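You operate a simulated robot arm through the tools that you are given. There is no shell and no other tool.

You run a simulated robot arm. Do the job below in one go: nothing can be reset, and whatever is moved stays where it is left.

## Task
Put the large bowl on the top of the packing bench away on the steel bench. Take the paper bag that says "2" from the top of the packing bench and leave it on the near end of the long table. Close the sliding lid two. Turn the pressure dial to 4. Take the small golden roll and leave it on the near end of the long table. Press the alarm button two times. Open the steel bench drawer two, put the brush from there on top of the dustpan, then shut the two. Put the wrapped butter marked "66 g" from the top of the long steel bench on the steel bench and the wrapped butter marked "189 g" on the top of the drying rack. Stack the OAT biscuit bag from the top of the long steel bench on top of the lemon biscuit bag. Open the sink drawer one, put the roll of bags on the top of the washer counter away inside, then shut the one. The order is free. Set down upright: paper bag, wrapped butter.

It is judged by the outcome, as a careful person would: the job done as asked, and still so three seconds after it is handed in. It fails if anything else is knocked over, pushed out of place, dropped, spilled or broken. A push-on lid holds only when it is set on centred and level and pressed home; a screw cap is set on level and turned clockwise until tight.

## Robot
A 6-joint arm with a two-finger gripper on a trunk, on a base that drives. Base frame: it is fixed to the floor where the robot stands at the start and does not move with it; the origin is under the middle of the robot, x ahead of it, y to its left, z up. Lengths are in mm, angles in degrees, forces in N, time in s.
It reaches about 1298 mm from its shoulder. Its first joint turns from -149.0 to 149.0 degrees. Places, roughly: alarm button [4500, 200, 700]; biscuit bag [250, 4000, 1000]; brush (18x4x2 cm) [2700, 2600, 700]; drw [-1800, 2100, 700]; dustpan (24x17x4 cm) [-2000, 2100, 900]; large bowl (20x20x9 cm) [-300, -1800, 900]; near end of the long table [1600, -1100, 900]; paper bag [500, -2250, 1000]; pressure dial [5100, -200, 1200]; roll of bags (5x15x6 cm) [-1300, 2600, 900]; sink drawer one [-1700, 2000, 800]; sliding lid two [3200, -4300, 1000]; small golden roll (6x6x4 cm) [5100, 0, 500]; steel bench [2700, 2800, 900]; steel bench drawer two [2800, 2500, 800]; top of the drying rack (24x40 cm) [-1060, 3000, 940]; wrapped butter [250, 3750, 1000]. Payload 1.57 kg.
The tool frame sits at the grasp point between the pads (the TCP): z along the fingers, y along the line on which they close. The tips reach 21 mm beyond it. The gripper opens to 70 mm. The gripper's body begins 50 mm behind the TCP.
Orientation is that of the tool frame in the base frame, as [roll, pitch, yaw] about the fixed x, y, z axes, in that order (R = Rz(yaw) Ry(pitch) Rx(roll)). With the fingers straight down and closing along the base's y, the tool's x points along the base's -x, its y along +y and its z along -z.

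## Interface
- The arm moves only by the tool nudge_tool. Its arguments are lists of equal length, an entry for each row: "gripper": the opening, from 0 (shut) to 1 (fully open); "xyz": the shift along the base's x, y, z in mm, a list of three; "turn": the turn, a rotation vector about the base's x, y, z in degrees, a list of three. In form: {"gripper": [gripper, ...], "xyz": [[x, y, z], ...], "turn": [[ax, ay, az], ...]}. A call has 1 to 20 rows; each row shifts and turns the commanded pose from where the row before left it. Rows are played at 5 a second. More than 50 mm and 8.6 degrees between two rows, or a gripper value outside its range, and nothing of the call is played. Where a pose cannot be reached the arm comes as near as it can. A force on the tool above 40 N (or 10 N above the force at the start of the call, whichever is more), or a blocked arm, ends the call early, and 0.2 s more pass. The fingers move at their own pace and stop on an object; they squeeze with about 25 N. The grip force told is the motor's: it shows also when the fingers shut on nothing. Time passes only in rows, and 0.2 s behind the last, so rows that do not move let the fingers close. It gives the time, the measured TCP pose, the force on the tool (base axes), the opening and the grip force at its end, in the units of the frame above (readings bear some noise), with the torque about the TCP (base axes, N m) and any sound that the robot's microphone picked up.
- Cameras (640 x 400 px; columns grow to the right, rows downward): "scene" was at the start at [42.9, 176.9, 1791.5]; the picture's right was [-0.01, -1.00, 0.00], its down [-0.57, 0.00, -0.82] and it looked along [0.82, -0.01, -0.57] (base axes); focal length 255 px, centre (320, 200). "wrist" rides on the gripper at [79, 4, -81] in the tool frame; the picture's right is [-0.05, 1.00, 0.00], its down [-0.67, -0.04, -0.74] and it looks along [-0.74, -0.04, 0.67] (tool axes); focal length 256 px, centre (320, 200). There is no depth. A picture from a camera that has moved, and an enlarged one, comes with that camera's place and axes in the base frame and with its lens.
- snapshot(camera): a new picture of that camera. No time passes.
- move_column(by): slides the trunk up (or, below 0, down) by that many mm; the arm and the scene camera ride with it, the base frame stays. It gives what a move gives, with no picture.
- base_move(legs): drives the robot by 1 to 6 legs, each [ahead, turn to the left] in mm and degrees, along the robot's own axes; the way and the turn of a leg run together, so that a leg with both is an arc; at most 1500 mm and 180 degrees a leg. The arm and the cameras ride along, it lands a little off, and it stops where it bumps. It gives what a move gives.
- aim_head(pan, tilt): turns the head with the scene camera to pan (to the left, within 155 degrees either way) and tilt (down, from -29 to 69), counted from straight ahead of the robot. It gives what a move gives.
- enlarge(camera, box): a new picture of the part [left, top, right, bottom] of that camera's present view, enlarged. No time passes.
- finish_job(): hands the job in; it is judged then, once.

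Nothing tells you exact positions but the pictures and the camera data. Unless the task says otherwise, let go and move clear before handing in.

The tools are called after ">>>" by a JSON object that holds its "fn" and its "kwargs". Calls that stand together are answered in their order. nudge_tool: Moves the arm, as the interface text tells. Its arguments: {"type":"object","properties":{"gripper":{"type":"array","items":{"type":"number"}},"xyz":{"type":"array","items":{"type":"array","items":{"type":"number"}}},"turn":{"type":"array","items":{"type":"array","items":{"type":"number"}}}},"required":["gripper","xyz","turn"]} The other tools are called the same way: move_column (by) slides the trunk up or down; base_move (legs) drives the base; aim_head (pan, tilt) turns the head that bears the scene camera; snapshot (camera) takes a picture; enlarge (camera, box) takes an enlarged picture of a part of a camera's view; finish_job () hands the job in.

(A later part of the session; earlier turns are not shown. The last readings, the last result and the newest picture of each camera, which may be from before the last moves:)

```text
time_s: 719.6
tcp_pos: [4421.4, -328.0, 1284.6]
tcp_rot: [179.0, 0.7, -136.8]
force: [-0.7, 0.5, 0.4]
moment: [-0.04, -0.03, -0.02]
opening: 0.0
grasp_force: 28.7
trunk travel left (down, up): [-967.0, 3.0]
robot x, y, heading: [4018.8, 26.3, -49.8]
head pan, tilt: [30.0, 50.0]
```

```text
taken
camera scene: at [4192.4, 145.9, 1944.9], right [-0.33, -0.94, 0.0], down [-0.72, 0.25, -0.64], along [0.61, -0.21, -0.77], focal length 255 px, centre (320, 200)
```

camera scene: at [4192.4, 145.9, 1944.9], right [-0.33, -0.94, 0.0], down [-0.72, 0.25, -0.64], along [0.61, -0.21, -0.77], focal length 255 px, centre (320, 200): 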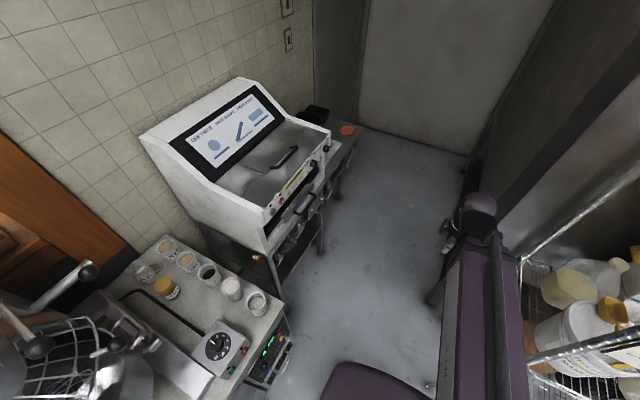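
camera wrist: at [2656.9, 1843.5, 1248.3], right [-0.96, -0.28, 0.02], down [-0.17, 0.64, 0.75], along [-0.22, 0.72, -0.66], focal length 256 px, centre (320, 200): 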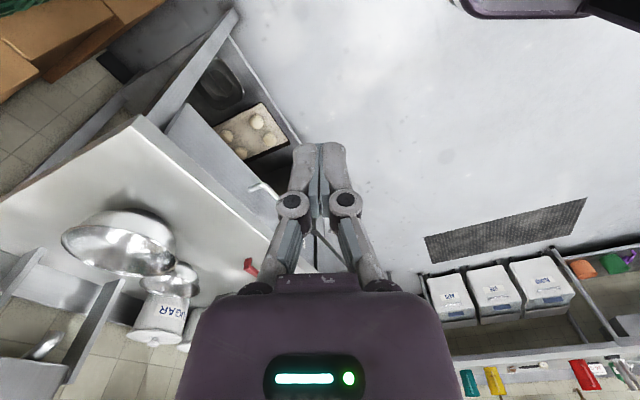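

>>> {"fn": "enlarge", "kwargs": {"camera": "scene", "box": [220, 110, 380, 240]}}

>>> {"fn": "enlarge", "kwargs": {"camera": "scene", "box": [180, 290, 320, 400]}}

>>> {"fn": "aim_head", "kwargs": {"pan": 50, "tilt": 60}}

>>> {"fn": "snapshot", "kwargs": {"camera": "scene"}}

```text
3.08 times, centred on (300, 175) of scene
camera zoom: at [4192.4, 145.9, 1944.9], right [-0.33, -0.94, 0.0], down [-0.72, 0.25, -0.64], along [0.61, -0.21, -0.77], focal length 784 px, centre (382, 277)
```

zoom: 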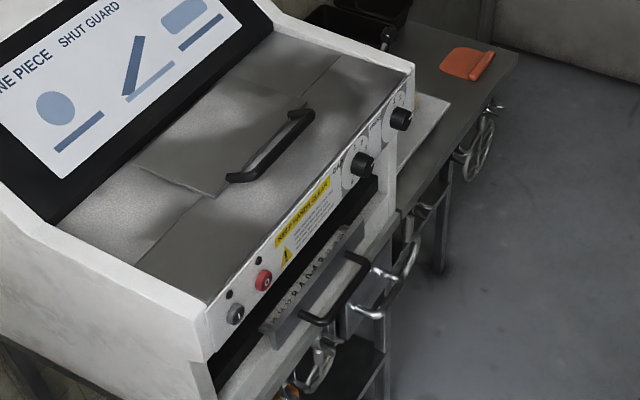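

```text
3.64 times, centred on (250, 345) of scene
camera zoom: at [4192.4, 145.9, 1944.9], right [-0.33, -0.94, 0.0], down [-0.72, 0.25, -0.64], along [0.61, -0.21, -0.77], focal length 926 px, centre (574, -327)
```

zoom: 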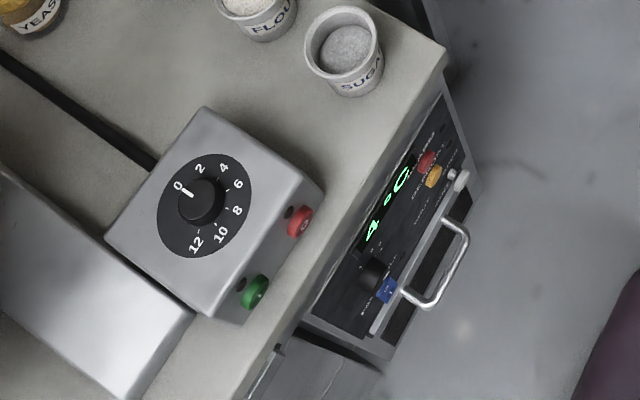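

```text
time_s: 720.4
tcp_pos: [4420.5, -328.2, 1284.9]
tcp_rot: [179.0, 0.7, -136.8]
force: [0.7, -0.6, -0.2]
moment: [-0.03, -0.03, -0.03]
opening: 0.0
grasp_force: 28.6
trunk travel left (down, up): [-967.0, 3.0]
robot x, y, heading: [4018.5, 26.9, -49.6]
head pan, tilt: [50.0, 60.0]
```

```text
taken
camera scene: at [4186.4, 172.0, 1932.3], right [0.01, -1.0, 0.0], down [-0.87, -0.01, -0.5], along [0.5, 0.0, -0.87], focal length 255 px, centre (320, 200)
```

scene: 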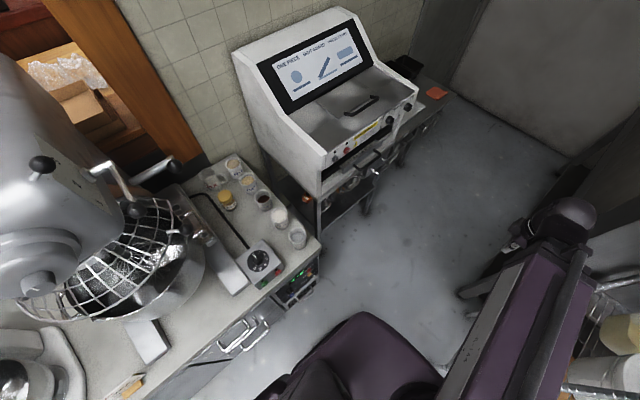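

I see two knobs on the white machine and an undercounter panel with buttons. Turning to face the counter for a straight-on look.

>>> {"fn": "base_move", "kwargs": {"legs": [[0, 91.4]]}}

>>> {"fn": "move_column", "kwargs": {"by": -350}}

>>> {"fn": "aim_head", "kwargs": {"pan": 0, "tilt": 40}}

>>> {"fn": "snapshot", "kwargs": {"camera": "scene"}}

>>> {"fn": "aim_head", "kwargs": {"pan": -45, "tilt": 30}}

>>> {"fn": "snapshot", "kwargs": {"camera": "scene"}}

```text
time_s: 726.6
tcp_pos: [4362.1, 439.4, 1286.0]
tcp_rot: [178.9, 0.8, -44.9]
force: [-0.2, -1.3, 0.5]
moment: [0.04, -0.01, 0.0]
opening: 0.0
grasp_force: 28.7
trunk travel left (down, up): [-967.0, 3.0]
robot x, y, heading: [3985.2, 63.2, 42.0]
head pan, tilt: [50.0, 60.0]
```

```text
time_s: 730.0
tcp_pos: [4363.6, 441.2, 935.3]
tcp_rot: [178.8, 0.7, -44.9]
force: [0.0, -0.9, 0.6]
moment: [0.01, -0.02, 0.0]
opening: 0.0
grasp_force: 28.9
trunk travel left (down, up): [-617.0, 353.0]
robot x, y, heading: [3982.7, 63.9, 42.0]
head pan, tilt: [50.0, 60.0]
```

```text
time_s: 731.2
tcp_pos: [4362.6, 441.1, 936.0]
tcp_rot: [178.8, 0.7, -45.0]
force: [0.1, -0.3, 0.3]
moment: [0.0, 0.0, 0.01]
opening: 0.2
grasp_force: 29.0
trunk travel left (down, up): [-617.0, 353.0]
robot x, y, heading: [3987.6, 63.2, 41.9]
head pan, tilt: [0.0, 40.0]
```

```text
taken
camera scene: at [3903.1, 216.1, 1609.0], right [0.67, -0.74, 0.0], down [-0.48, -0.43, -0.77], along [0.57, 0.51, -0.64], focal length 255 px, centre (320, 200)
```

scene: 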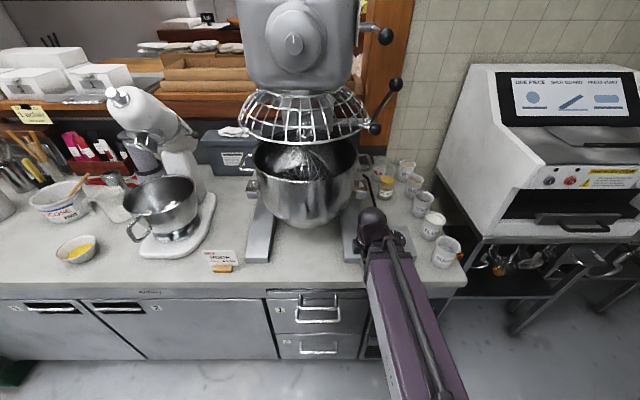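

```text
time_s: 732.4
tcp_pos: [4362.0, 440.3, 935.1]
tcp_rot: [178.7, 0.7, -44.8]
force: [0.3, -0.2, 0.3]
moment: [0.01, -0.01, -0.03]
opening: 0.1
grasp_force: 29.0
trunk travel left (down, up): [-617.0, 353.0]
robot x, y, heading: [3988.2, 59.6, 41.7]
head pan, tilt: [-45.0, 30.0]
```

```text
taken
camera scene: at [3930.1, 154.4, 1624.4], right [-0.05, -1.0, 0.0], down [-0.5, 0.03, -0.87], along [0.86, -0.05, -0.5], focal length 255 px, centre (320, 200)
```

scene: 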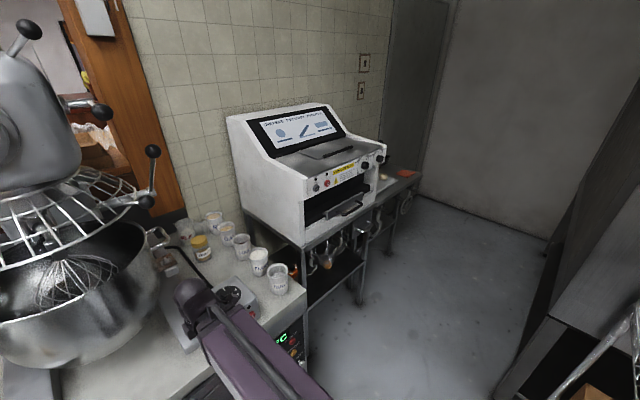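

The gripper is low over the counter; raising and retracting it first, then examining the panel.

>>> {"fn": "move_column", "kwargs": {"by": 150}}

>>> {"fn": "snapshot", "kwargs": {"camera": "wrist"}}

>>> {"fn": "base_move", "kwargs": {"legs": [[-80, 0]]}}

>>> {"fn": "aim_head", "kwargs": {"pan": -10, "tilt": 50}}

>>> {"fn": "snapshot", "kwargs": {"camera": "scene"}}

```text
time_s: 734.1
tcp_pos: [4363.5, 441.3, 1085.6]
tcp_rot: [178.8, 0.7, -44.9]
force: [0.0, -0.5, 1.2]
moment: [0.01, 0.01, -0.02]
opening: 0.0
grasp_force: 28.8
trunk travel left (down, up): [-767.0, 203.0]
robot x, y, heading: [3984.7, 60.8, 42.0]
head pan, tilt: [-45.0, 30.0]
```

```text
taken
camera wrist: at [4417.9, 383.5, 1166.3], right [-0.74, -0.67, 0.02], down [-0.43, 0.5, 0.75], along [-0.51, 0.55, -0.66], focal length 256 px, centre (320, 200)
```

wrist: 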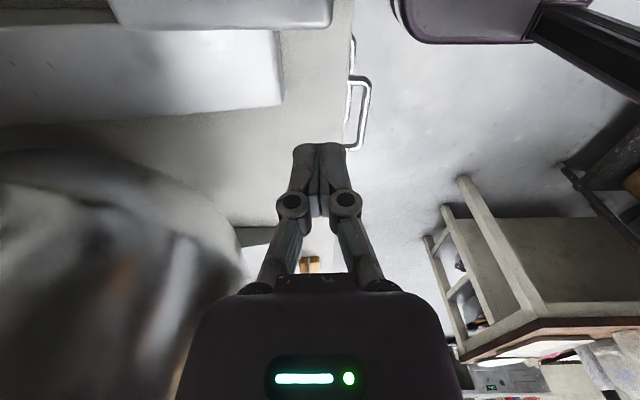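

```text
time_s: 735.2
tcp_pos: [4301.5, 387.4, 1086.1]
tcp_rot: [178.9, 0.8, -44.9]
force: [-0.9, -0.2, -0.1]
moment: [0.03, -0.04, 0.02]
opening: 0.0
grasp_force: 28.2
trunk travel left (down, up): [-767.0, 203.0]
robot x, y, heading: [3925.6, 10.4, 41.7]
head pan, tilt: [-45.0, 30.0]
```

```text
time_s: 736.3
tcp_pos: [4301.3, 387.0, 1086.1]
tcp_rot: [178.8, 0.8, -44.9]
force: [-0.4, 0.2, 0.1]
moment: [-0.02, 0.01, -0.02]
opening: 0.1
grasp_force: 28.8
trunk travel left (down, up): [-767.0, 203.0]
robot x, y, heading: [3926.8, 11.6, 41.6]
head pan, tilt: [-10.0, 50.0]
```

```text
taken
camera scene: at [3845.1, 146.0, 1744.9], right [0.53, -0.85, 0.0], down [-0.65, -0.4, -0.64], along [0.55, 0.34, -0.77], focal length 255 px, centre (320, 200)
```

scene: 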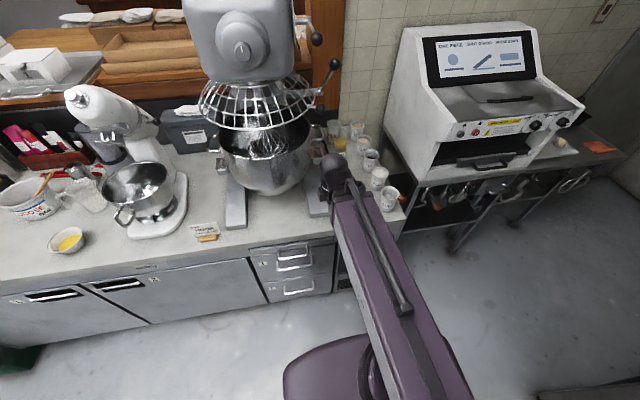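

Swinging the arm to the right to clear the view of the panel.

>>> {"fn": "nudge_tool", "kwargs": {"gripper": [0, 0, 0, 0, 0, 0, 0, 0, 0, 0, 0, 0, 0, 0, 0, 0, 0, 0, 0], "xyz": [[27.8, -37.4, 0], [27.8, -37.4, 0], [27.8, -37.4, 0], [27.8, -37.4, 0], [27.8, -37.4, 0], [9, -47.3, 0], [9, -47.3, 0], [9, -47.3, 0], [9, -47.3, 0], [-9.2, -42.2, 0], [-9.2, -42.2, 0], [-9.2, -42.2, 0], [-9.2, -42.2, 0], [-9.2, -42.2, 0], [-23, -35.6, 0], [-23, -35.6, 0], [-23, -35.6, 0], [-23, -35.6, 0], [-23, -35.6, 0]], "turn": [[0, 0, -5], [0, 0, -5], [0, 0, -5], [0, 0, -5], [0, 0, -5], [0, 0, -5], [0, 0, -5], [0, 0, -5], [0, 0, -5], [0, 0, -5], [0, 0, -5], [0, 0, -5], [0, 0, -5], [0, 0, -5], [0, 0, -5], [0, 0, -5], [0, 0, -5], [0, 0, 0], [0, 0, 0]]}}

>>> {"fn": "aim_head", "kwargs": {"pan": -20, "tilt": 50}}

>>> {"fn": "snapshot", "kwargs": {"camera": "scene"}}

```text
time_s: 740.3
tcp_pos: [4319.3, -374.5, 1087.1]
tcp_rot: [178.8, 0.8, -129.9]
force: [-0.1, -0.5, 0.4]
moment: [-0.03, 0.02, 0.0]
opening: 0.0
grasp_force: 28.8
out of reach, approached as far as the arm can: row 1, 17, 19
trunk travel left (down, up): [-767.0, 203.0]
robot x, y, heading: [3926.3, 7.3, 41.8]
head pan, tilt: [-10.0, 50.0]
```

```text
time_s: 741.0
tcp_pos: [4320.2, -374.6, 1084.0]
tcp_rot: [178.8, 0.7, -129.9]
force: [0.3, 0.9, 0.4]
moment: [0.0, 0.0, 0.0]
opening: 0.0
grasp_force: 28.7
trunk travel left (down, up): [-767.0, 203.0]
robot x, y, heading: [3925.2, 11.0, 41.7]
head pan, tilt: [-20.0, 50.0]
```

```text
taken
camera scene: at [3850.7, 133.6, 1744.9], right [0.37, -0.93, 0.0], down [-0.71, -0.29, -0.64], along [0.6, 0.24, -0.77], focal length 255 px, centre (320, 200)
```

scene: 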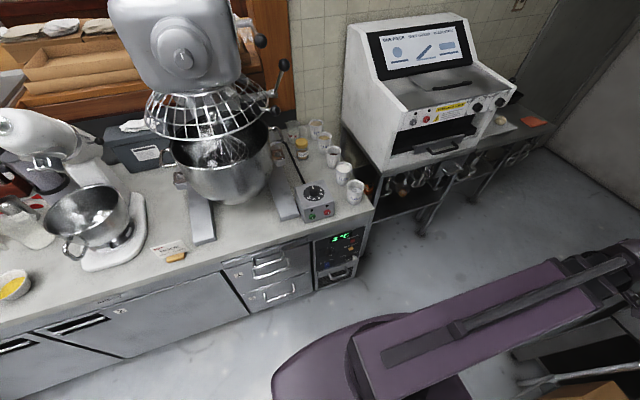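

>>> {"fn": "enlarge", "kwargs": {"camera": "scene", "box": [290, 215, 390, 295]}}

>>> {"fn": "enlarge", "kwargs": {"camera": "scene", "box": [380, 70, 560, 190]}}

>>> {"fn": "enlarge", "kwargs": {"camera": "scene", "box": [340, 130, 560, 240]}}

```text
5.00 times, centred on (340, 255) of scene
camera zoom: at [3850.7, 133.6, 1744.9], right [0.37, -0.93, 0.0], down [-0.71, -0.29, -0.64], along [0.6, 0.24, -0.77], focal length 1274 px, centre (220, -75)
```

zoom: 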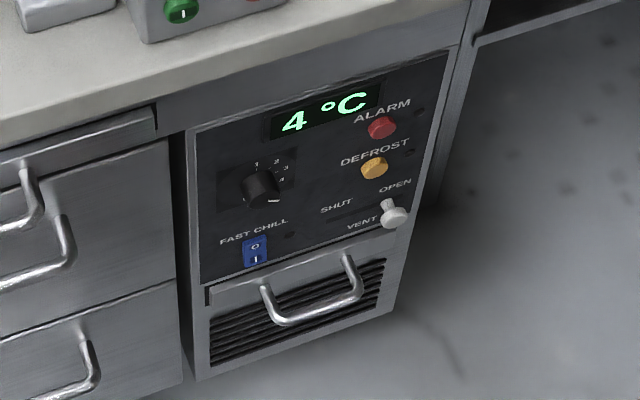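

```text
3.33 times, centred on (470, 130) of scene
camera zoom: at [3850.7, 133.6, 1744.9], right [0.37, -0.93, 0.0], down [-0.71, -0.29, -0.64], along [0.6, 0.24, -0.77], focal length 849 px, centre (-180, 433)
```

zoom: 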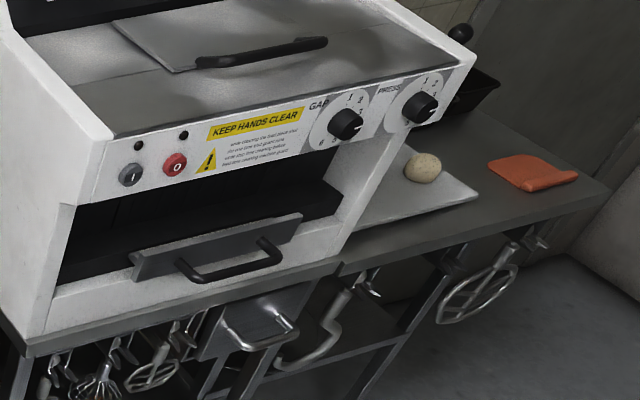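

```text
2.91 times, centred on (450, 185) of scene
camera zoom: at [3850.7, 133.6, 1744.9], right [0.37, -0.93, 0.0], down [-0.71, -0.29, -0.64], along [0.6, 0.24, -0.77], focal length 741 px, centre (-58, 244)
```

zoom: 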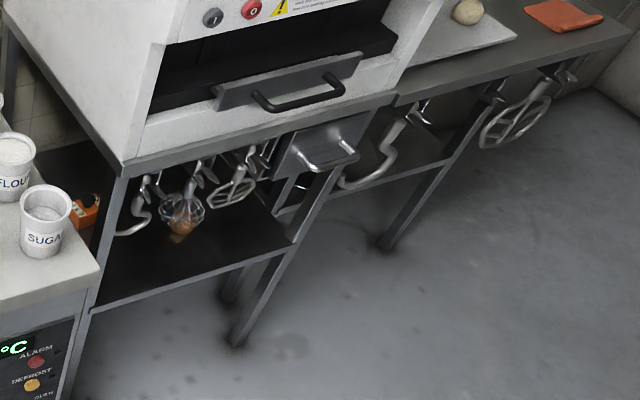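

I can see ALARM (red) on the undercounter panel, PRESS dial at the machine's right, and a golden item on the shelf under the machine. Lowering the trunk for a lower view (stereo).

>>> {"fn": "move_column", "kwargs": {"by": -400}}

>>> {"fn": "aim_head", "kwargs": {"pan": -20, "tilt": 35}}

>>> {"fn": "snapshot", "kwargs": {"camera": "scene"}}

>>> {"fn": "enlarge", "kwargs": {"camera": "scene", "box": [300, 190, 400, 270]}}

>>> {"fn": "enlarge", "kwargs": {"camera": "scene", "box": [360, 110, 540, 230]}}

```text
time_s: 744.8
tcp_pos: [4320.4, -373.8, 685.9]
tcp_rot: [178.8, 0.7, -130.0]
force: [0.1, 0.2, 0.4]
moment: [-0.01, -0.03, -0.01]
opening: 0.0
grasp_force: 28.4
trunk travel left (down, up): [-367.0, 603.0]
robot x, y, heading: [3930.5, 10.6, 42.0]
head pan, tilt: [-20.0, 50.0]
```

```text
time_s: 745.6
tcp_pos: [4319.4, -373.9, 686.4]
tcp_rot: [178.7, 0.6, -129.9]
force: [0.6, 0.1, 0.1]
moment: [0.04, -0.02, -0.01]
opening: 0.0
grasp_force: 28.8
trunk travel left (down, up): [-367.0, 603.0]
robot x, y, heading: [3922.6, 7.9, 41.8]
head pan, tilt: [-20.0, 35.0]
```

```text
taken
camera scene: at [3861.2, 137.9, 1366.5], right [0.37, -0.93, 0.0], down [-0.53, -0.21, -0.82], along [0.76, 0.3, -0.57], focal length 255 px, centre (320, 200)
```

scene: 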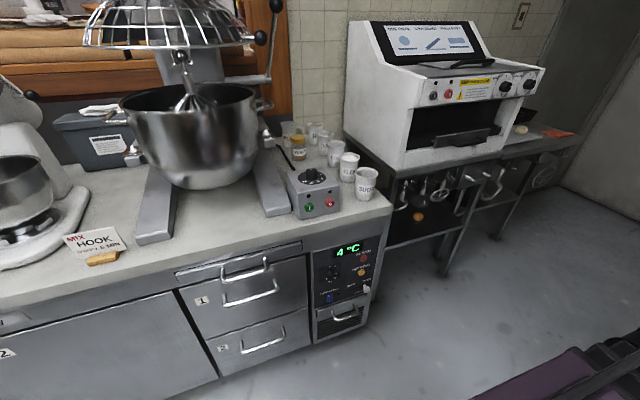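

```text
5.00 times, centred on (350, 230) of scene
camera zoom: at [3861.2, 137.9, 1366.5], right [0.37, -0.93, 0.0], down [-0.53, -0.21, -0.82], along [0.76, 0.3, -0.57], focal length 1274 px, centre (170, 50)
```

zoom: 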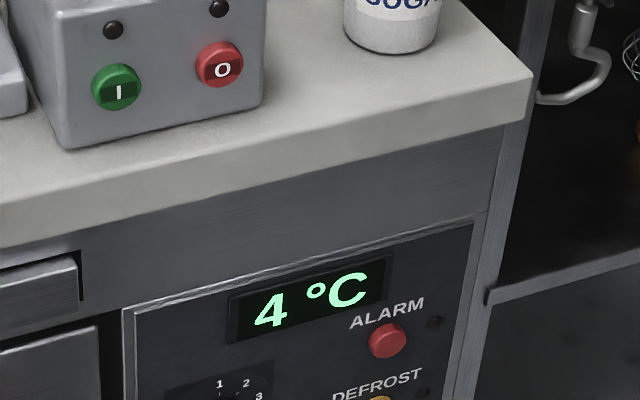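

```text
3.33 times, centred on (450, 170) of scene
camera zoom: at [3861.2, 137.9, 1366.5], right [0.37, -0.93, 0.0], down [-0.53, -0.21, -0.82], along [0.76, 0.3, -0.57], focal length 849 px, centre (-113, 300)
```

zoom: 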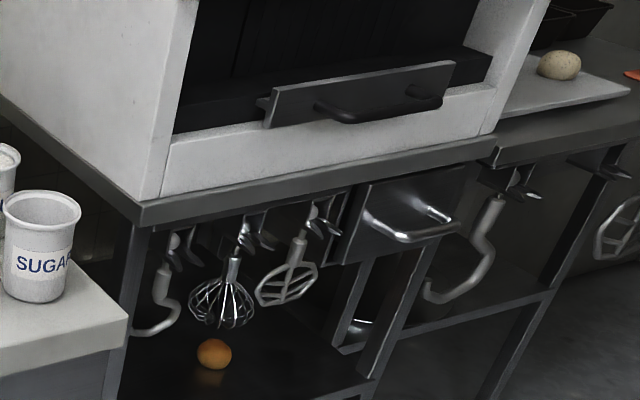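

Golden roll spotted on the low shelf. For the alarm button I need the robot a bit further back: swinging the arm forward, then backing up 250 mm.

>>> {"fn": "move_column", "kwargs": {"by": 380}}

>>> {"fn": "nudge_tool", "kwargs": {"gripper": [0, 0, 0, 0, 0, 0, 0, 0, 0, 0], "xyz": [[23, 35.6, 0], [23, 35.6, 0], [23, 35.6, 0], [23, 35.6, 0], [23, 35.6, 0], [9.2, 42.2, 0], [9.2, 42.2, 0], [9.2, 42.2, 0], [9.2, 42.2, 0], [9.2, 42.2, 0]], "turn": [[0, 0, 8.2], [0, 0, 8.2], [0, 0, 8.2], [0, 0, 8.2], [0, 0, 8.2], [0, 0, 8.2], [0, 0, 8.2], [0, 0, 8.2], [0, 0, 8.2], [0, 0, 8]]}}

>>> {"fn": "base_move", "kwargs": {"legs": [[-250, 0]]}}

>>> {"fn": "nudge_tool", "kwargs": {"gripper": [0, 0, 0, 0, 0, 0, 0, 0, 0, 0], "xyz": [[0, 0, 4], [0, 0, 8], [0, 0, 12], [0, 0, 16], [0, 0, 18], [0, 0, 20], [0, 0, 22], [0, 0, 24], [0, 0, 26], [0, 0, 28]], "turn": [[5.67, -6.33, 0], [5.67, -6.33, 0], [5.67, -6.33, 0], [5.67, -6.33, 0], [5.67, -6.33, 0], [5.67, -6.33, 0], [5.67, -6.33, 0], [5.67, -6.33, 0], [5.67, -6.33, 0], [5.67, -6.33, 0]]}}

>>> {"fn": "snapshot", "kwargs": {"camera": "scene"}}

>>> {"fn": "snapshot", "kwargs": {"camera": "wrist"}}

```text
time_s: 749.2
tcp_pos: [4320.9, -374.5, 1065.9]
tcp_rot: [178.9, 0.7, -129.9]
force: [0.3, 0.1, -0.1]
moment: [0.0, -0.02, 0.01]
opening: 0.0
grasp_force: 28.9
trunk travel left (down, up): [-747.0, 223.0]
robot x, y, heading: [3923.4, 10.6, 41.9]
head pan, tilt: [-20.0, 35.0]
```

```text
time_s: 751.5
tcp_pos: [4479.4, 13.9, 1065.3]
tcp_rot: [178.8, 0.7, -48.0]
force: [0.1, 0.3, -1.0]
moment: [-0.02, 0.01, 0.01]
opening: 0.1
grasp_force: 28.8
trunk travel left (down, up): [-747.0, 223.0]
robot x, y, heading: [3927.6, 11.1, 42.1]
head pan, tilt: [-20.0, 35.0]
```

```text
time_s: 753.5
tcp_pos: [4293.6, -153.7, 1066.9]
tcp_rot: [178.7, 0.7, -48.1]
force: [-0.4, 0.7, 1.2]
moment: [0.01, -0.01, 0.01]
opening: 0.0
grasp_force: 28.6
trunk travel left (down, up): [-747.0, 223.0]
robot x, y, heading: [3739.9, -160.0, 42.1]
head pan, tilt: [-20.0, 35.0]
```

```text
time_s: 755.8
tcp_pos: [4374.2, -162.7, 1226.3]
tcp_rot: [-97.9, 3.2, -48.1]
force: [0.9, 0.1, -1.0]
moment: [0.0, 0.0, 0.03]
opening: 0.3
grasp_force: 28.4
out of reach, approached as far as the arm can: row 2, 3, 4, 5, 6, 7, 8, 9, 10
trunk travel left (down, up): [-747.0, 223.0]
robot x, y, heading: [3740.8, -157.5, 42.0]
head pan, tilt: [-20.0, 35.0]
```

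```text
taken
camera scene: at [3675.0, -28.8, 1746.6], right [0.37, -0.93, 0.0], down [-0.53, -0.21, -0.82], along [0.76, 0.31, -0.57], focal length 255 px, centre (320, 200)
```

scene: 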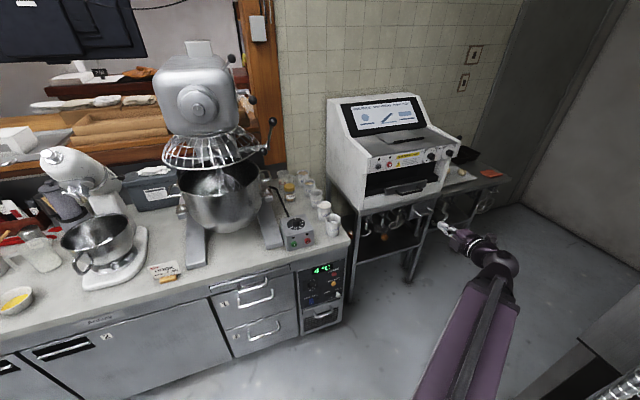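

```text
taken
camera wrist: at [4366.3, -275.8, 1229.1], right [-0.17, -0.01, -0.98], down [-0.98, 0.0, 0.17], along [0.0, 1.0, -0.01], focal length 256 px, centre (320, 200)
```

wrist: 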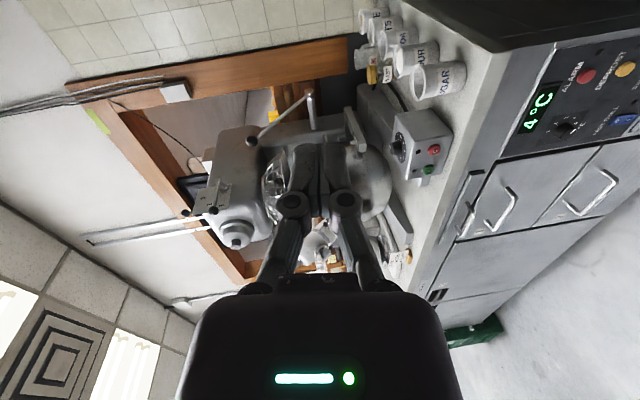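

>>> {"fn": "enlarge", "kwargs": {"camera": "scene", "box": [280, 250, 380, 330]}}

>>> {"fn": "enlarge", "kwargs": {"camera": "scene", "box": [340, 120, 500, 250]}}

```text
5.00 times, centred on (330, 290) of scene
camera zoom: at [3675.0, -28.8, 1746.6], right [0.37, -0.93, 0.0], down [-0.53, -0.21, -0.82], along [0.76, 0.31, -0.57], focal length 1274 px, centre (270, -250)
```

zoom: 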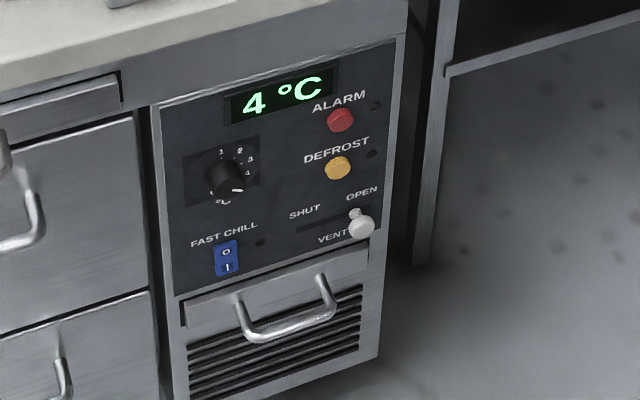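

```text
3.08 times, centred on (420, 185) of scene
camera zoom: at [3675.0, -28.8, 1746.6], right [0.37, -0.93, 0.0], down [-0.53, -0.21, -0.82], along [0.76, 0.31, -0.57], focal length 784 px, centre (12, 246)
```

zoom: 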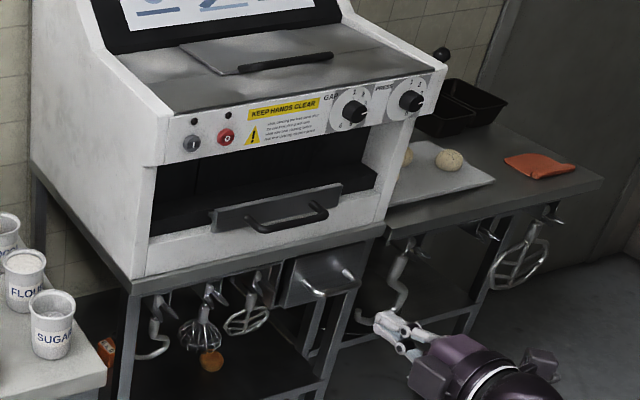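

Three views agree: the ALARM button is at about (4515, 228, 659). Lowering and moving to a pre-press point in front of it.

>>> {"fn": "move_column", "kwargs": {"by": -300}}

>>> {"fn": "move_column", "kwargs": {"by": -264}}

>>> {"fn": "nudge_tool", "kwargs": {"gripper": [0, 0, 0, 0, 0, 0, 0, 0], "xyz": [[12, 43.75, 0], [12, 43.75, 0], [12, 43.75, 0], [12, 43.75, 0], [12, 43.75, 0], [12, 43.75, 0], [12, 43.75, 0], [12, 43.75, 0]], "turn": [[0, 0, 0], [0, 0, 0], [0, 0, 0], [0, 0, 0], [0, 0, 0], [0, 0, 0], [0, 0, 0], [0, 0, 0]]}}

>>> {"fn": "snapshot", "kwargs": {"camera": "wrist"}}

>>> {"fn": "aim_head", "kwargs": {"pan": -15, "tilt": 30}}

>>> {"fn": "snapshot", "kwargs": {"camera": "scene"}}

```text
time_s: 758.8
tcp_pos: [4372.6, -162.7, 926.1]
tcp_rot: [-97.9, 3.3, -48.2]
force: [-0.1, 0.0, -0.2]
moment: [-0.02, -0.01, 0.03]
opening: 0.0
grasp_force: 28.7
trunk travel left (down, up): [-447.0, 523.0]
robot x, y, heading: [3740.9, -158.0, 42.2]
head pan, tilt: [-20.0, 35.0]
```

```text
time_s: 761.5
tcp_pos: [4373.2, -162.7, 662.5]
tcp_rot: [-98.0, 3.2, -48.2]
force: [-0.3, -0.3, -0.4]
moment: [-0.02, -0.01, -0.02]
opening: 0.0
grasp_force: 28.6
trunk travel left (down, up): [-183.0, 787.0]
robot x, y, heading: [3737.5, -157.4, 41.9]
head pan, tilt: [-20.0, 35.0]
```

```text
time_s: 763.2
tcp_pos: [4470.3, 187.1, 660.7]
tcp_rot: [-98.0, 3.2, -48.1]
force: [-1.0, -1.0, -0.3]
moment: [0.02, 0.03, 0.0]
opening: 0.2
grasp_force: 28.6
trunk travel left (down, up): [-183.0, 787.0]
robot x, y, heading: [3735.4, -158.4, 41.9]
head pan, tilt: [-20.0, 35.0]
```

```text
taken
camera wrist: at [4463.2, 74.0, 665.0], right [-0.18, -0.01, -0.98], down [-0.98, 0.0, 0.18], along [0.0, 1.0, -0.01], focal length 256 px, centre (320, 200)
```

wrist: 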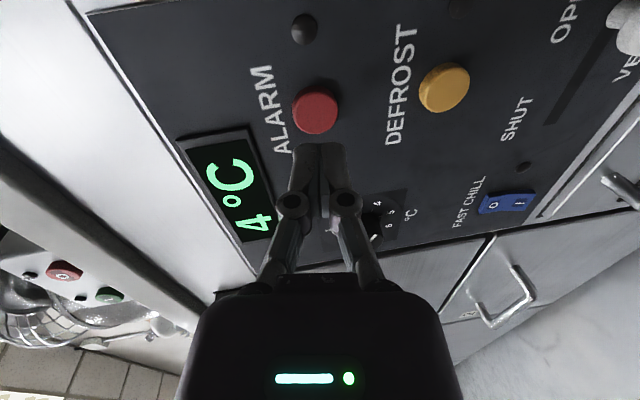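

```text
time_s: 763.9
tcp_pos: [4470.5, 186.9, 661.9]
tcp_rot: [-98.0, 3.2, -48.1]
force: [0.2, -0.3, 0.1]
moment: [-0.01, -0.01, 0.02]
opening: 0.0
grasp_force: 28.3
trunk travel left (down, up): [-183.0, 787.0]
robot x, y, heading: [3739.5, -158.4, 41.8]
head pan, tilt: [-15.0, 30.0]
```

```text
taken
camera scene: at [3674.2, -20.5, 1190.3], right [0.45, -0.89, 0.0], down [-0.45, -0.23, -0.87], along [0.77, 0.39, -0.5], focal length 255 px, centre (320, 200)
```

scene: 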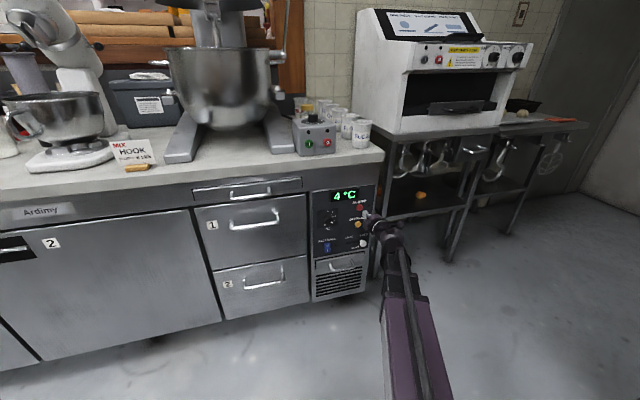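

Perfectly aligned with the ALARM button. Pressing slowly.

>>> {"fn": "nudge_tool", "kwargs": {"gripper": [0, 0, 0, 0, 0, 0, 0], "xyz": [[15, 13.4, 0], [7.5, 6.7, 0], [3.7, 3.3, 0], [3.7, 3.3, 0], [2.2, 2, 0], [2.2, 2, 0], [2.2, 2, 0]], "turn": [[0, 0, 0], [0, 0, 0], [0, 0, 0], [0, 0, 0], [0, 0, 0], [0, 0, 0], [0, 0, 0]]}}

>>> {"fn": "snapshot", "kwargs": {"camera": "wrist"}}

```text
time_s: 765.5
tcp_pos: [4503.9, 217.9, 662.3]
tcp_rot: [-98.1, 3.2, -48.2]
force: [-16.3, -17.9, -5.3]
moment: [-0.04, 0.04, -0.02]
opening: 5.9
grasp_force: 28.8
trunk travel left (down, up): [-183.0, 787.0]
robot x, y, heading: [3739.0, -159.3, 41.7]
head pan, tilt: [-15.0, 30.0]
heard: click
```

```text
taken
camera wrist: at [4497.1, 106.0, 665.4], right [-0.18, -0.01, -0.98], down [-0.98, 0.0, 0.18], along [0.0, 1.0, -0.01], focal length 256 px, centre (320, 200)
```

wrist: 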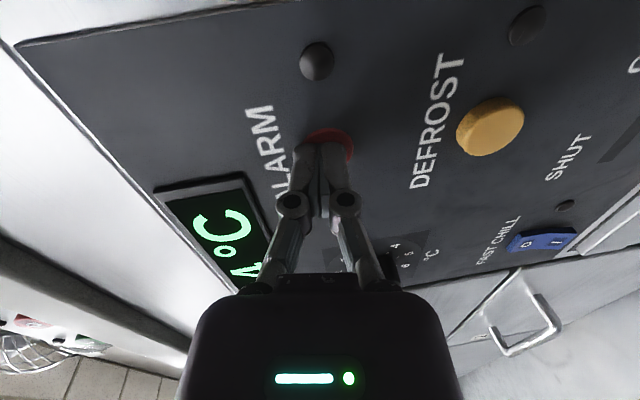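

One click. Backing off fully, then pressing a second time.

>>> {"fn": "nudge_tool", "kwargs": {"gripper": [0, 0, 0, 0], "xyz": [[-7.5, -6.7, 0], [-7.5, -6.7, 0], [-7.5, -6.7, 0], [0, 0, 0]], "turn": [[0, 0, 0], [0, 0, 0], [0, 0, 0], [0, 0, 0]]}}

>>> {"fn": "nudge_tool", "kwargs": {"gripper": [0, 0, 0, 0, 0, 0], "xyz": [[7.5, 6.7, 0], [5, 4.5, 0], [3.7, 3.3, 0], [2.2, 2, 0], [2.2, 2, 0], [2.2, 2, 0]], "turn": [[0, 0, 0], [0, 0, 0], [0, 0, 0], [0, 0, 0], [0, 0, 0], [0, 0, 0]]}}

```text
time_s: 766.5
tcp_pos: [4483.7, 200.0, 661.7]
tcp_rot: [-98.0, 3.2, -48.2]
force: [-0.1, -0.4, -0.3]
moment: [0.0, 0.01, -0.01]
opening: 0.0
grasp_force: 28.6
trunk travel left (down, up): [-183.0, 787.0]
robot x, y, heading: [3738.0, -153.4, 41.9]
head pan, tilt: [-15.0, 30.0]
```

```text
time_s: 767.9
tcp_pos: [4503.7, 218.5, 662.0]
tcp_rot: [-98.1, 3.1, -48.2]
force: [-23.1, -21.8, -8.6]
moment: [-0.07, 0.05, -0.02]
opening: 5.8
grasp_force: 28.4
trunk travel left (down, up): [-183.0, 787.0]
robot x, y, heading: [3739.7, -156.3, 41.6]
head pan, tilt: [-15.0, 30.0]
heard: click
```

Two clicks registered. Backing off, swinging the arm right, raising toward dial height and moving the base forward.

>>> {"fn": "nudge_tool", "kwargs": {"gripper": [0, 0, 0, 0, 0, 0, 0, 0, 0, 0], "xyz": [[-20, -18, 0], [-20, -18, 0], [-12, -41, 0], [-12, -41, 0], [-12, -41, 0], [-12, -41, 0], [-12, -41, 0], [-12, -41, 0], [-12, -41, 0], [-12, -41, 0]], "turn": [[0, 0, 0], [0, 0, 0], [0, 0, 0], [0, 0, 0], [0, 0, 0], [0, 0, 0], [0, 0, 0], [0, 0, 0], [0, 0, 0], [0, 0, 0]]}}

>>> {"fn": "move_column", "kwargs": {"by": 400}}

>>> {"fn": "move_column", "kwargs": {"by": 145}}

>>> {"fn": "base_move", "kwargs": {"legs": [[250, 0]]}}

>>> {"fn": "aim_head", "kwargs": {"pan": -45, "tilt": 25}}

>>> {"fn": "snapshot", "kwargs": {"camera": "scene"}}

>>> {"fn": "snapshot", "kwargs": {"camera": "wrist"}}

```text
time_s: 770.1
tcp_pos: [4378.3, -147.9, 660.9]
tcp_rot: [-98.1, 3.2, -48.2]
force: [-0.2, 0.2, 0.6]
moment: [-0.03, 0.0, -0.03]
opening: 0.0
grasp_force: 28.2
out of reach, approached as far as the arm can: row 9
trunk travel left (down, up): [-183.0, 787.0]
robot x, y, heading: [3742.0, -158.3, 41.6]
head pan, tilt: [-15.0, 30.0]
```

```text
time_s: 773.9
tcp_pos: [4379.5, -145.9, 1060.7]
tcp_rot: [-98.0, 3.2, -48.1]
force: [0.3, 0.6, 0.0]
moment: [0.0, 0.04, 0.01]
opening: 0.2
grasp_force: 28.6
trunk travel left (down, up): [-583.0, 387.0]
robot x, y, heading: [3741.1, -157.5, 42.0]
head pan, tilt: [-15.0, 30.0]
```

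```text
time_s: 775.6
tcp_pos: [4380.0, -146.2, 1206.4]
tcp_rot: [-98.1, 3.1, -48.1]
force: [-0.5, -0.8, -0.5]
moment: [0.0, 0.01, -0.02]
opening: 0.1
grasp_force: 29.2
trunk travel left (down, up): [-728.0, 242.0]
robot x, y, heading: [3741.8, -161.0, 41.9]
head pan, tilt: [-15.0, 30.0]
```

```text
time_s: 777.7
tcp_pos: [4561.2, 17.0, 1206.6]
tcp_rot: [-98.1, 3.2, -48.1]
force: [0.0, 0.3, -1.1]
moment: [-0.02, 0.03, 0.02]
opening: 0.0
grasp_force: 28.3
trunk travel left (down, up): [-728.0, 242.0]
robot x, y, heading: [3920.7, 3.1, 41.8]
head pan, tilt: [-15.0, 30.0]
```

```text
time_s: 778.7
tcp_pos: [4560.3, 17.4, 1206.1]
tcp_rot: [-98.1, 3.2, -48.1]
force: [-0.3, 0.5, 0.3]
moment: [0.01, 0.02, -0.04]
opening: 0.0
grasp_force: 28.7
trunk travel left (down, up): [-728.0, 242.0]
robot x, y, heading: [3922.0, 1.5, 42.0]
head pan, tilt: [-45.0, 25.0]
```

```text
taken
camera scene: at [3866.6, 95.9, 1743.3], right [-0.05, -1.0, 0.0], down [-0.42, 0.02, -0.91], along [0.91, -0.05, -0.42], focal length 255 px, centre (320, 200)
```

scene: 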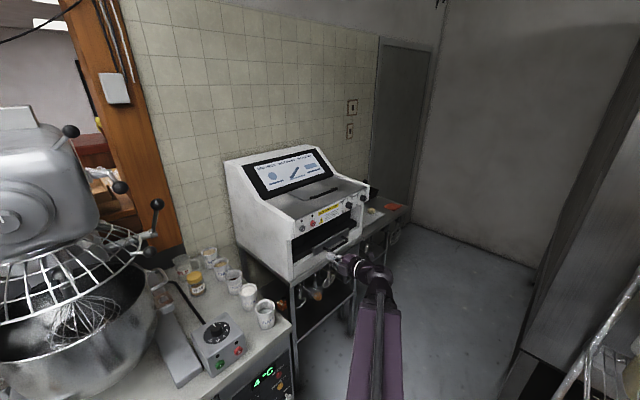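

```text
taken
camera wrist: at [4553.4, -95.7, 1209.8], right [-0.18, -0.01, -0.98], down [-0.98, 0.0, 0.18], along [0.0, 1.0, -0.01], focal length 256 px, centre (320, 200)
```

wrist: 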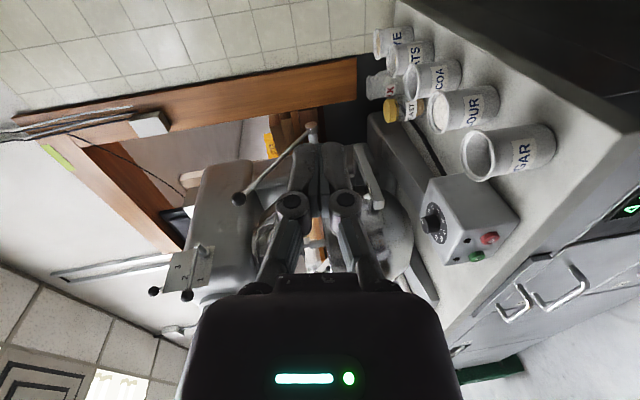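

>>> {"fn": "enlarge", "kwargs": {"camera": "scene", "box": [300, 180, 400, 260]}}

>>> {"fn": "nudge_tool", "kwargs": {"gripper": [1, 1, 1, 1, 1, 1, 1, 1, 1, 1], "xyz": [[31, -35, 0], [31, -35, 0], [31, -35, 0], [31, -35, 0], [31, -35, 0], [31, -35, 0], [31, -35, 0], [31, -35, 0], [31, -35, 0], [31, -35, 0]], "turn": [[0, 0, 0], [0, 0, 0], [0, 0, 0], [0, 0, 0], [0, 0, 0], [0, 0, 0], [0, 0, 0], [0, 0, 0], [0, 0, 0], [0, 0, 0]]}}

>>> {"fn": "snapshot", "kwargs": {"camera": "wrist"}}

>>> {"fn": "enlarge", "kwargs": {"camera": "scene", "box": [300, 180, 420, 280]}}

```text
5.00 times, centred on (350, 220) of scene
camera zoom: at [3866.6, 95.9, 1743.3], right [-0.05, -1.0, 0.0], down [-0.42, 0.02, -0.91], along [0.91, -0.05, -0.42], focal length 1274 px, centre (170, 100)
```

zoom: 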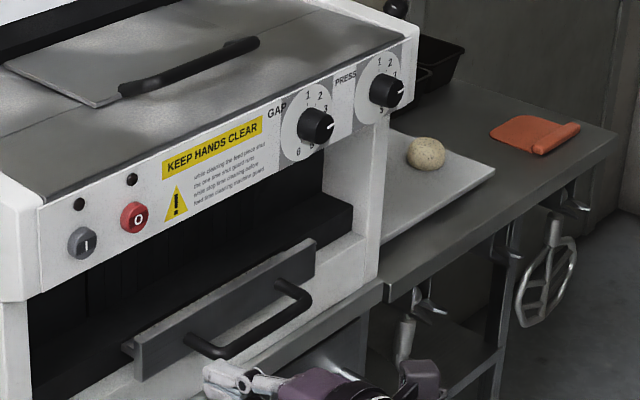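

```text
time_s: 780.9
tcp_pos: [4873.3, -329.2, 1204.0]
tcp_rot: [-98.6, 5.2, -48.6]
force: [0.3, -0.1, -0.2]
moment: [0.05, 0.01, 0.01]
opening: 70.2
grasp_force: 0.1
out of reach, approached as far as the arm can: row 9
trunk travel left (down, up): [-728.0, 242.0]
robot x, y, heading: [3920.4, 1.1, 41.9]
head pan, tilt: [-45.0, 25.0]
```

```text
taken
camera wrist: at [4865.5, -442.2, 1205.6], right [-0.21, 0.01, -0.98], down [-0.98, 0.0, 0.21], along [0.0, 1.0, 0.01], focal length 256 px, centre (320, 200)
```

wrist: 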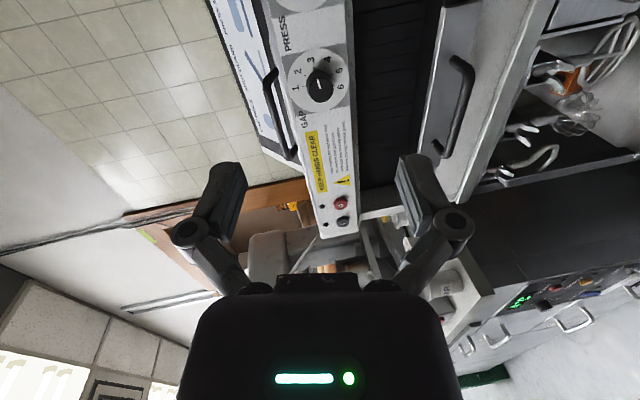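

```text
4.00 times, centred on (360, 230) of scene
camera zoom: at [3867.2, 94.9, 1743.4], right [-0.05, -1.0, 0.0], down [-0.42, 0.02, -0.91], along [0.9, -0.05, -0.42], focal length 1019 px, centre (160, 80)
```

zoom: 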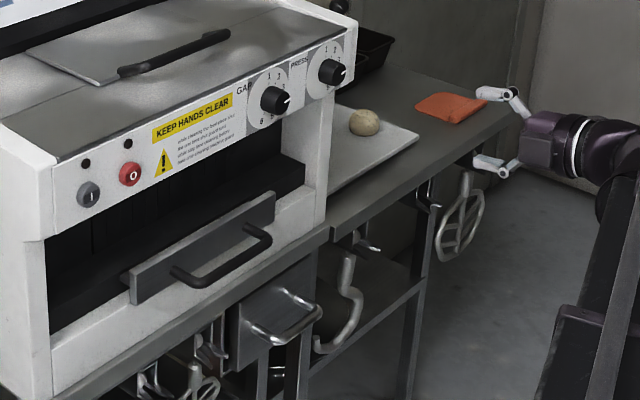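

Shifting further right to bring the PRESS dial into the wrist view.

>>> {"fn": "nudge_tool", "kwargs": {"gripper": [1, 1], "xyz": [[25, -28, 0], [25, -28, 0]], "turn": [[0, 0, 0], [0, 0, 0]]}}

>>> {"fn": "snapshot", "kwargs": {"camera": "wrist"}}

>>> {"fn": "enlarge", "kwargs": {"camera": "wrist", "box": [250, 0, 390, 110]}}

```text
time_s: 781.5
tcp_pos: [4924.0, -384.0, 1205.5]
tcp_rot: [-98.6, 5.3, -48.5]
force: [0.5, -0.2, -0.3]
moment: [0.0, -0.03, 0.01]
opening: 69.9
grasp_force: 0.2
trunk travel left (down, up): [-728.0, 242.0]
robot x, y, heading: [3918.2, 6.6, 41.8]
head pan, tilt: [-45.0, 25.0]
```

```text
taken
camera wrist: at [4916.8, -497.7, 1205.5], right [-0.21, 0.01, -0.98], down [-0.98, 0.0, 0.21], along [0.0, 1.0, 0.01], focal length 256 px, centre (320, 200)
```

wrist: 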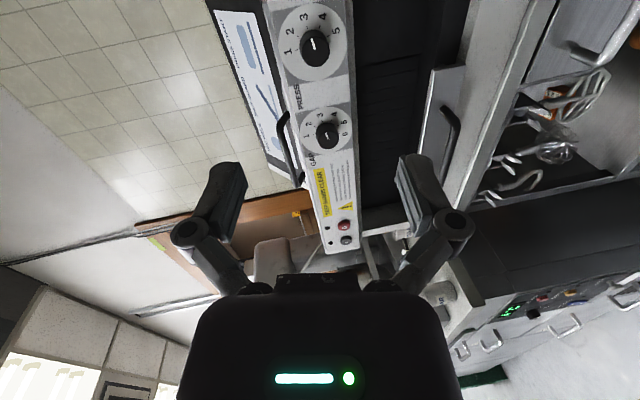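

```text
3.64 times, centred on (320, 55) of wrist
camera zoom: at [4916.8, -497.7, 1205.5], right [-0.21, 0.01, -0.98], down [-0.98, 0.0, 0.21], along [0.0, 1.0, 0.01], focal length 931 px, centre (320, 727)
```

zoom: 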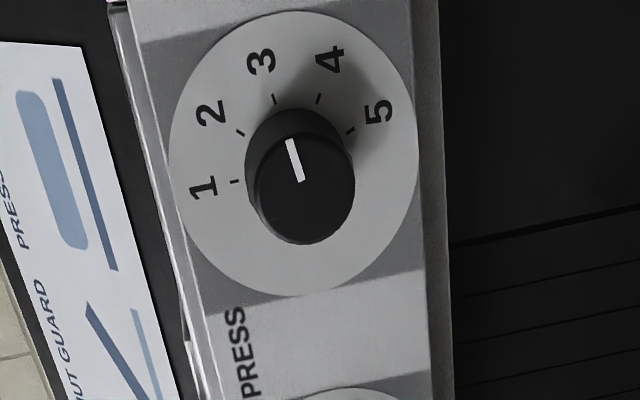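

I can read the PRESS dial: it points at 3, and 4 is 45° clockwise. Dial centre ≈ (5098, -205, 1177). Moving in to refine alignment.

>>> {"fn": "move_column", "kwargs": {"by": -10}}

>>> {"fn": "nudge_tool", "kwargs": {"gripper": [1, 1, 1], "xyz": [[29, 33, 0], [29, 33, 0], [28, 33, 0]], "turn": [[0, 0, 0], [0, 0, 0], [0, 0, 0]]}}

>>> {"fn": "snapshot", "kwargs": {"camera": "wrist"}}

>>> {"fn": "enlarge", "kwargs": {"camera": "scene", "box": [320, 160, 420, 240]}}

```text
time_s: 782.0
tcp_pos: [4923.1, -385.0, 1195.3]
tcp_rot: [-98.6, 5.3, -48.5]
force: [0.0, 0.7, -0.4]
moment: [-0.02, 0.0, 0.02]
opening: 70.0
grasp_force: 0.1
trunk travel left (down, up): [-718.0, 252.0]
robot x, y, heading: [3919.5, 3.1, 42.0]
head pan, tilt: [-45.0, 25.0]
```

```text
time_s: 782.8
tcp_pos: [5010.4, -282.5, 1194.8]
tcp_rot: [-98.7, 5.3, -48.5]
force: [0.2, -1.2, -0.2]
moment: [0.04, -0.01, 0.02]
opening: 70.0
grasp_force: 0.1
trunk travel left (down, up): [-718.0, 252.0]
robot x, y, heading: [3923.2, 4.0, 41.9]
head pan, tilt: [-45.0, 25.0]
```

```text
taken
camera wrist: at [5003.2, -396.1, 1195.6], right [-0.21, 0.01, -0.98], down [-0.98, 0.0, 0.21], along [0.0, 1.0, 0.01], focal length 256 px, centre (320, 200)
```

wrist: 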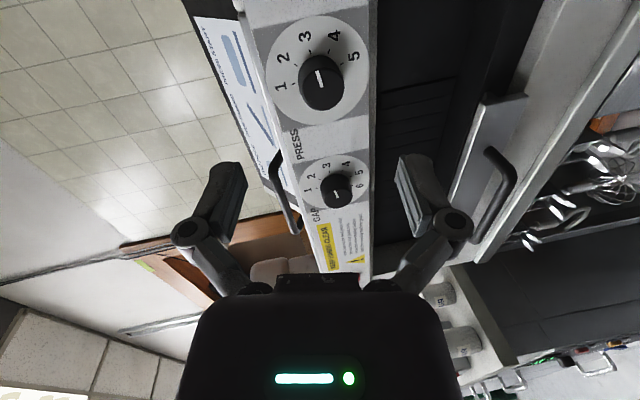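

```text
5.00 times, centred on (370, 200) of scene
camera zoom: at [3867.2, 96.3, 1733.3], right [-0.05, -1.0, 0.0], down [-0.42, 0.02, -0.91], along [0.9, -0.05, -0.42], focal length 1274 px, centre (70, 200)
```

zoom: 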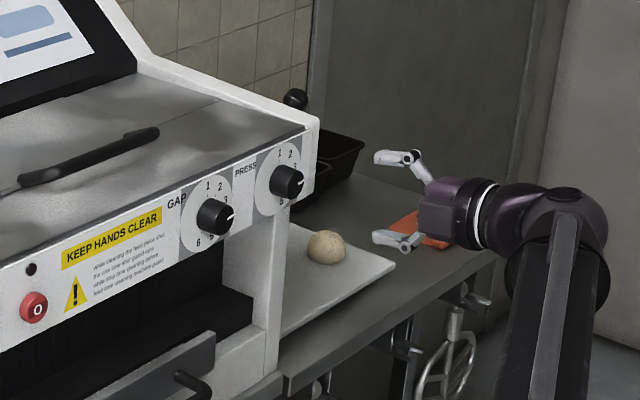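

Axis is aligned within ~2 mm of the dial. Advancing so the fingers straddle the knob.

>>> {"fn": "move_column", "kwargs": {"by": -13}}

>>> {"fn": "nudge_tool", "kwargs": {"gripper": [1, 1], "xyz": [[26, 23.5, 0], [26, 23.5, 0]], "turn": [[0, 0, 0], [0, 0, 0]]}}

>>> {"fn": "snapshot", "kwargs": {"camera": "wrist"}}

>>> {"fn": "enlarge", "kwargs": {"camera": "scene", "box": [320, 160, 420, 240]}}

```text
time_s: 783.5
tcp_pos: [5009.4, -284.4, 1182.4]
tcp_rot: [-98.6, 5.3, -48.6]
force: [-0.5, 0.7, 0.0]
moment: [0.02, 0.0, -0.02]
opening: 70.0
grasp_force: 0.1
trunk travel left (down, up): [-705.0, 265.0]
robot x, y, heading: [3922.3, 3.2, 41.8]
head pan, tilt: [-45.0, 25.0]
```

```text
time_s: 784.0
tcp_pos: [5061.8, -236.1, 1180.2]
tcp_rot: [-98.6, 5.3, -48.5]
force: [0.1, 0.8, -0.8]
moment: [0.01, -0.01, 0.0]
opening: 70.0
grasp_force: 0.1
trunk travel left (down, up): [-705.0, 265.0]
robot x, y, heading: [3921.7, 4.5, 41.6]
head pan, tilt: [-45.0, 25.0]
```

```text
taken
camera wrist: at [5054.7, -348.3, 1182.7], right [-0.21, 0.01, -0.98], down [-0.98, 0.0, 0.21], along [0.0, 1.0, 0.01], focal length 256 px, centre (320, 200)
```

wrist: 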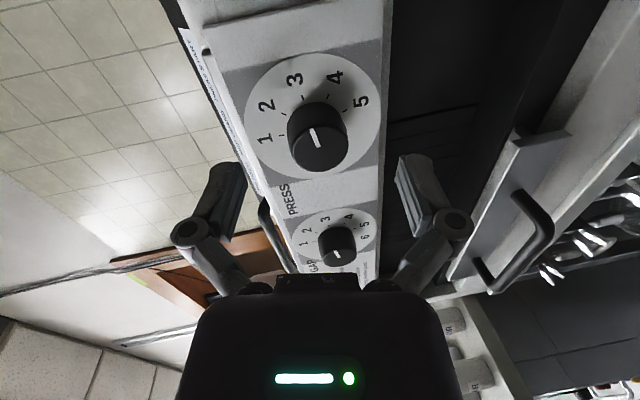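

```text
5.00 times, centred on (370, 200) of scene
camera zoom: at [3867.1, 96.2, 1720.4], right [-0.05, -1.0, 0.0], down [-0.42, 0.02, -0.91], along [0.9, -0.05, -0.42], focal length 1274 px, centre (70, 200)
```

zoom: 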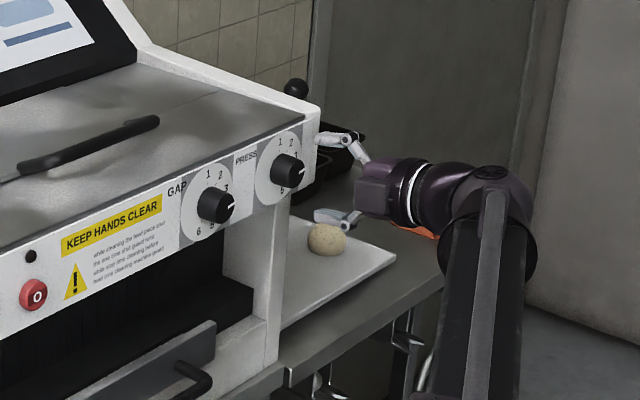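

>>> {"fn": "nudge_tool", "kwargs": {"gripper": [1, 1], "xyz": [[12, 11, 0], [11, 10, 0]], "turn": [[0, 0, 0], [0, 0, 0]]}}

>>> {"fn": "snapshot", "kwargs": {"camera": "wrist"}}

>>> {"fn": "enlarge", "kwargs": {"camera": "scene", "box": [330, 160, 410, 220]}}

```text
time_s: 784.6
tcp_pos: [5084.2, -216.9, 1182.5]
tcp_rot: [-98.6, 5.4, -48.6]
force: [0.2, 0.3, -0.7]
moment: [0.02, 0.04, -0.01]
opening: 70.0
grasp_force: 0.1
trunk travel left (down, up): [-705.0, 265.0]
robot x, y, heading: [3923.1, 7.3, 41.8]
head pan, tilt: [-45.0, 25.0]
```

```text
taken
camera wrist: at [5077.5, -328.9, 1182.9], right [-0.21, 0.01, -0.98], down [-0.98, 0.0, 0.21], along [0.0, 1.0, 0.01], focal length 256 px, centre (320, 200)
```

wrist: 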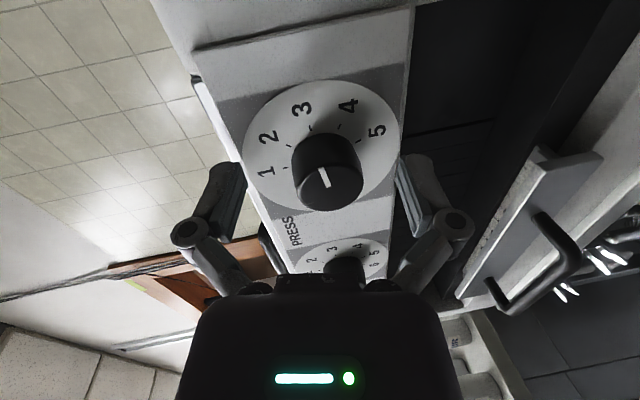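

```text
6.67 times, centred on (370, 190) of scene
camera zoom: at [3866.9, 96.1, 1720.4], right [-0.05, -1.0, 0.0], down [-0.42, 0.02, -0.91], along [0.9, -0.05, -0.42], focal length 1698 px, centre (-13, 267)
```

zoom: 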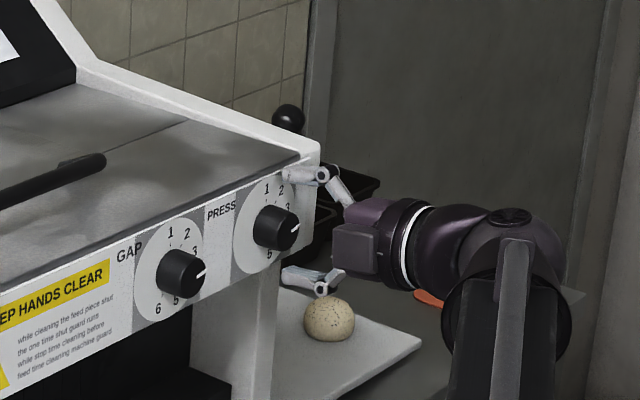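

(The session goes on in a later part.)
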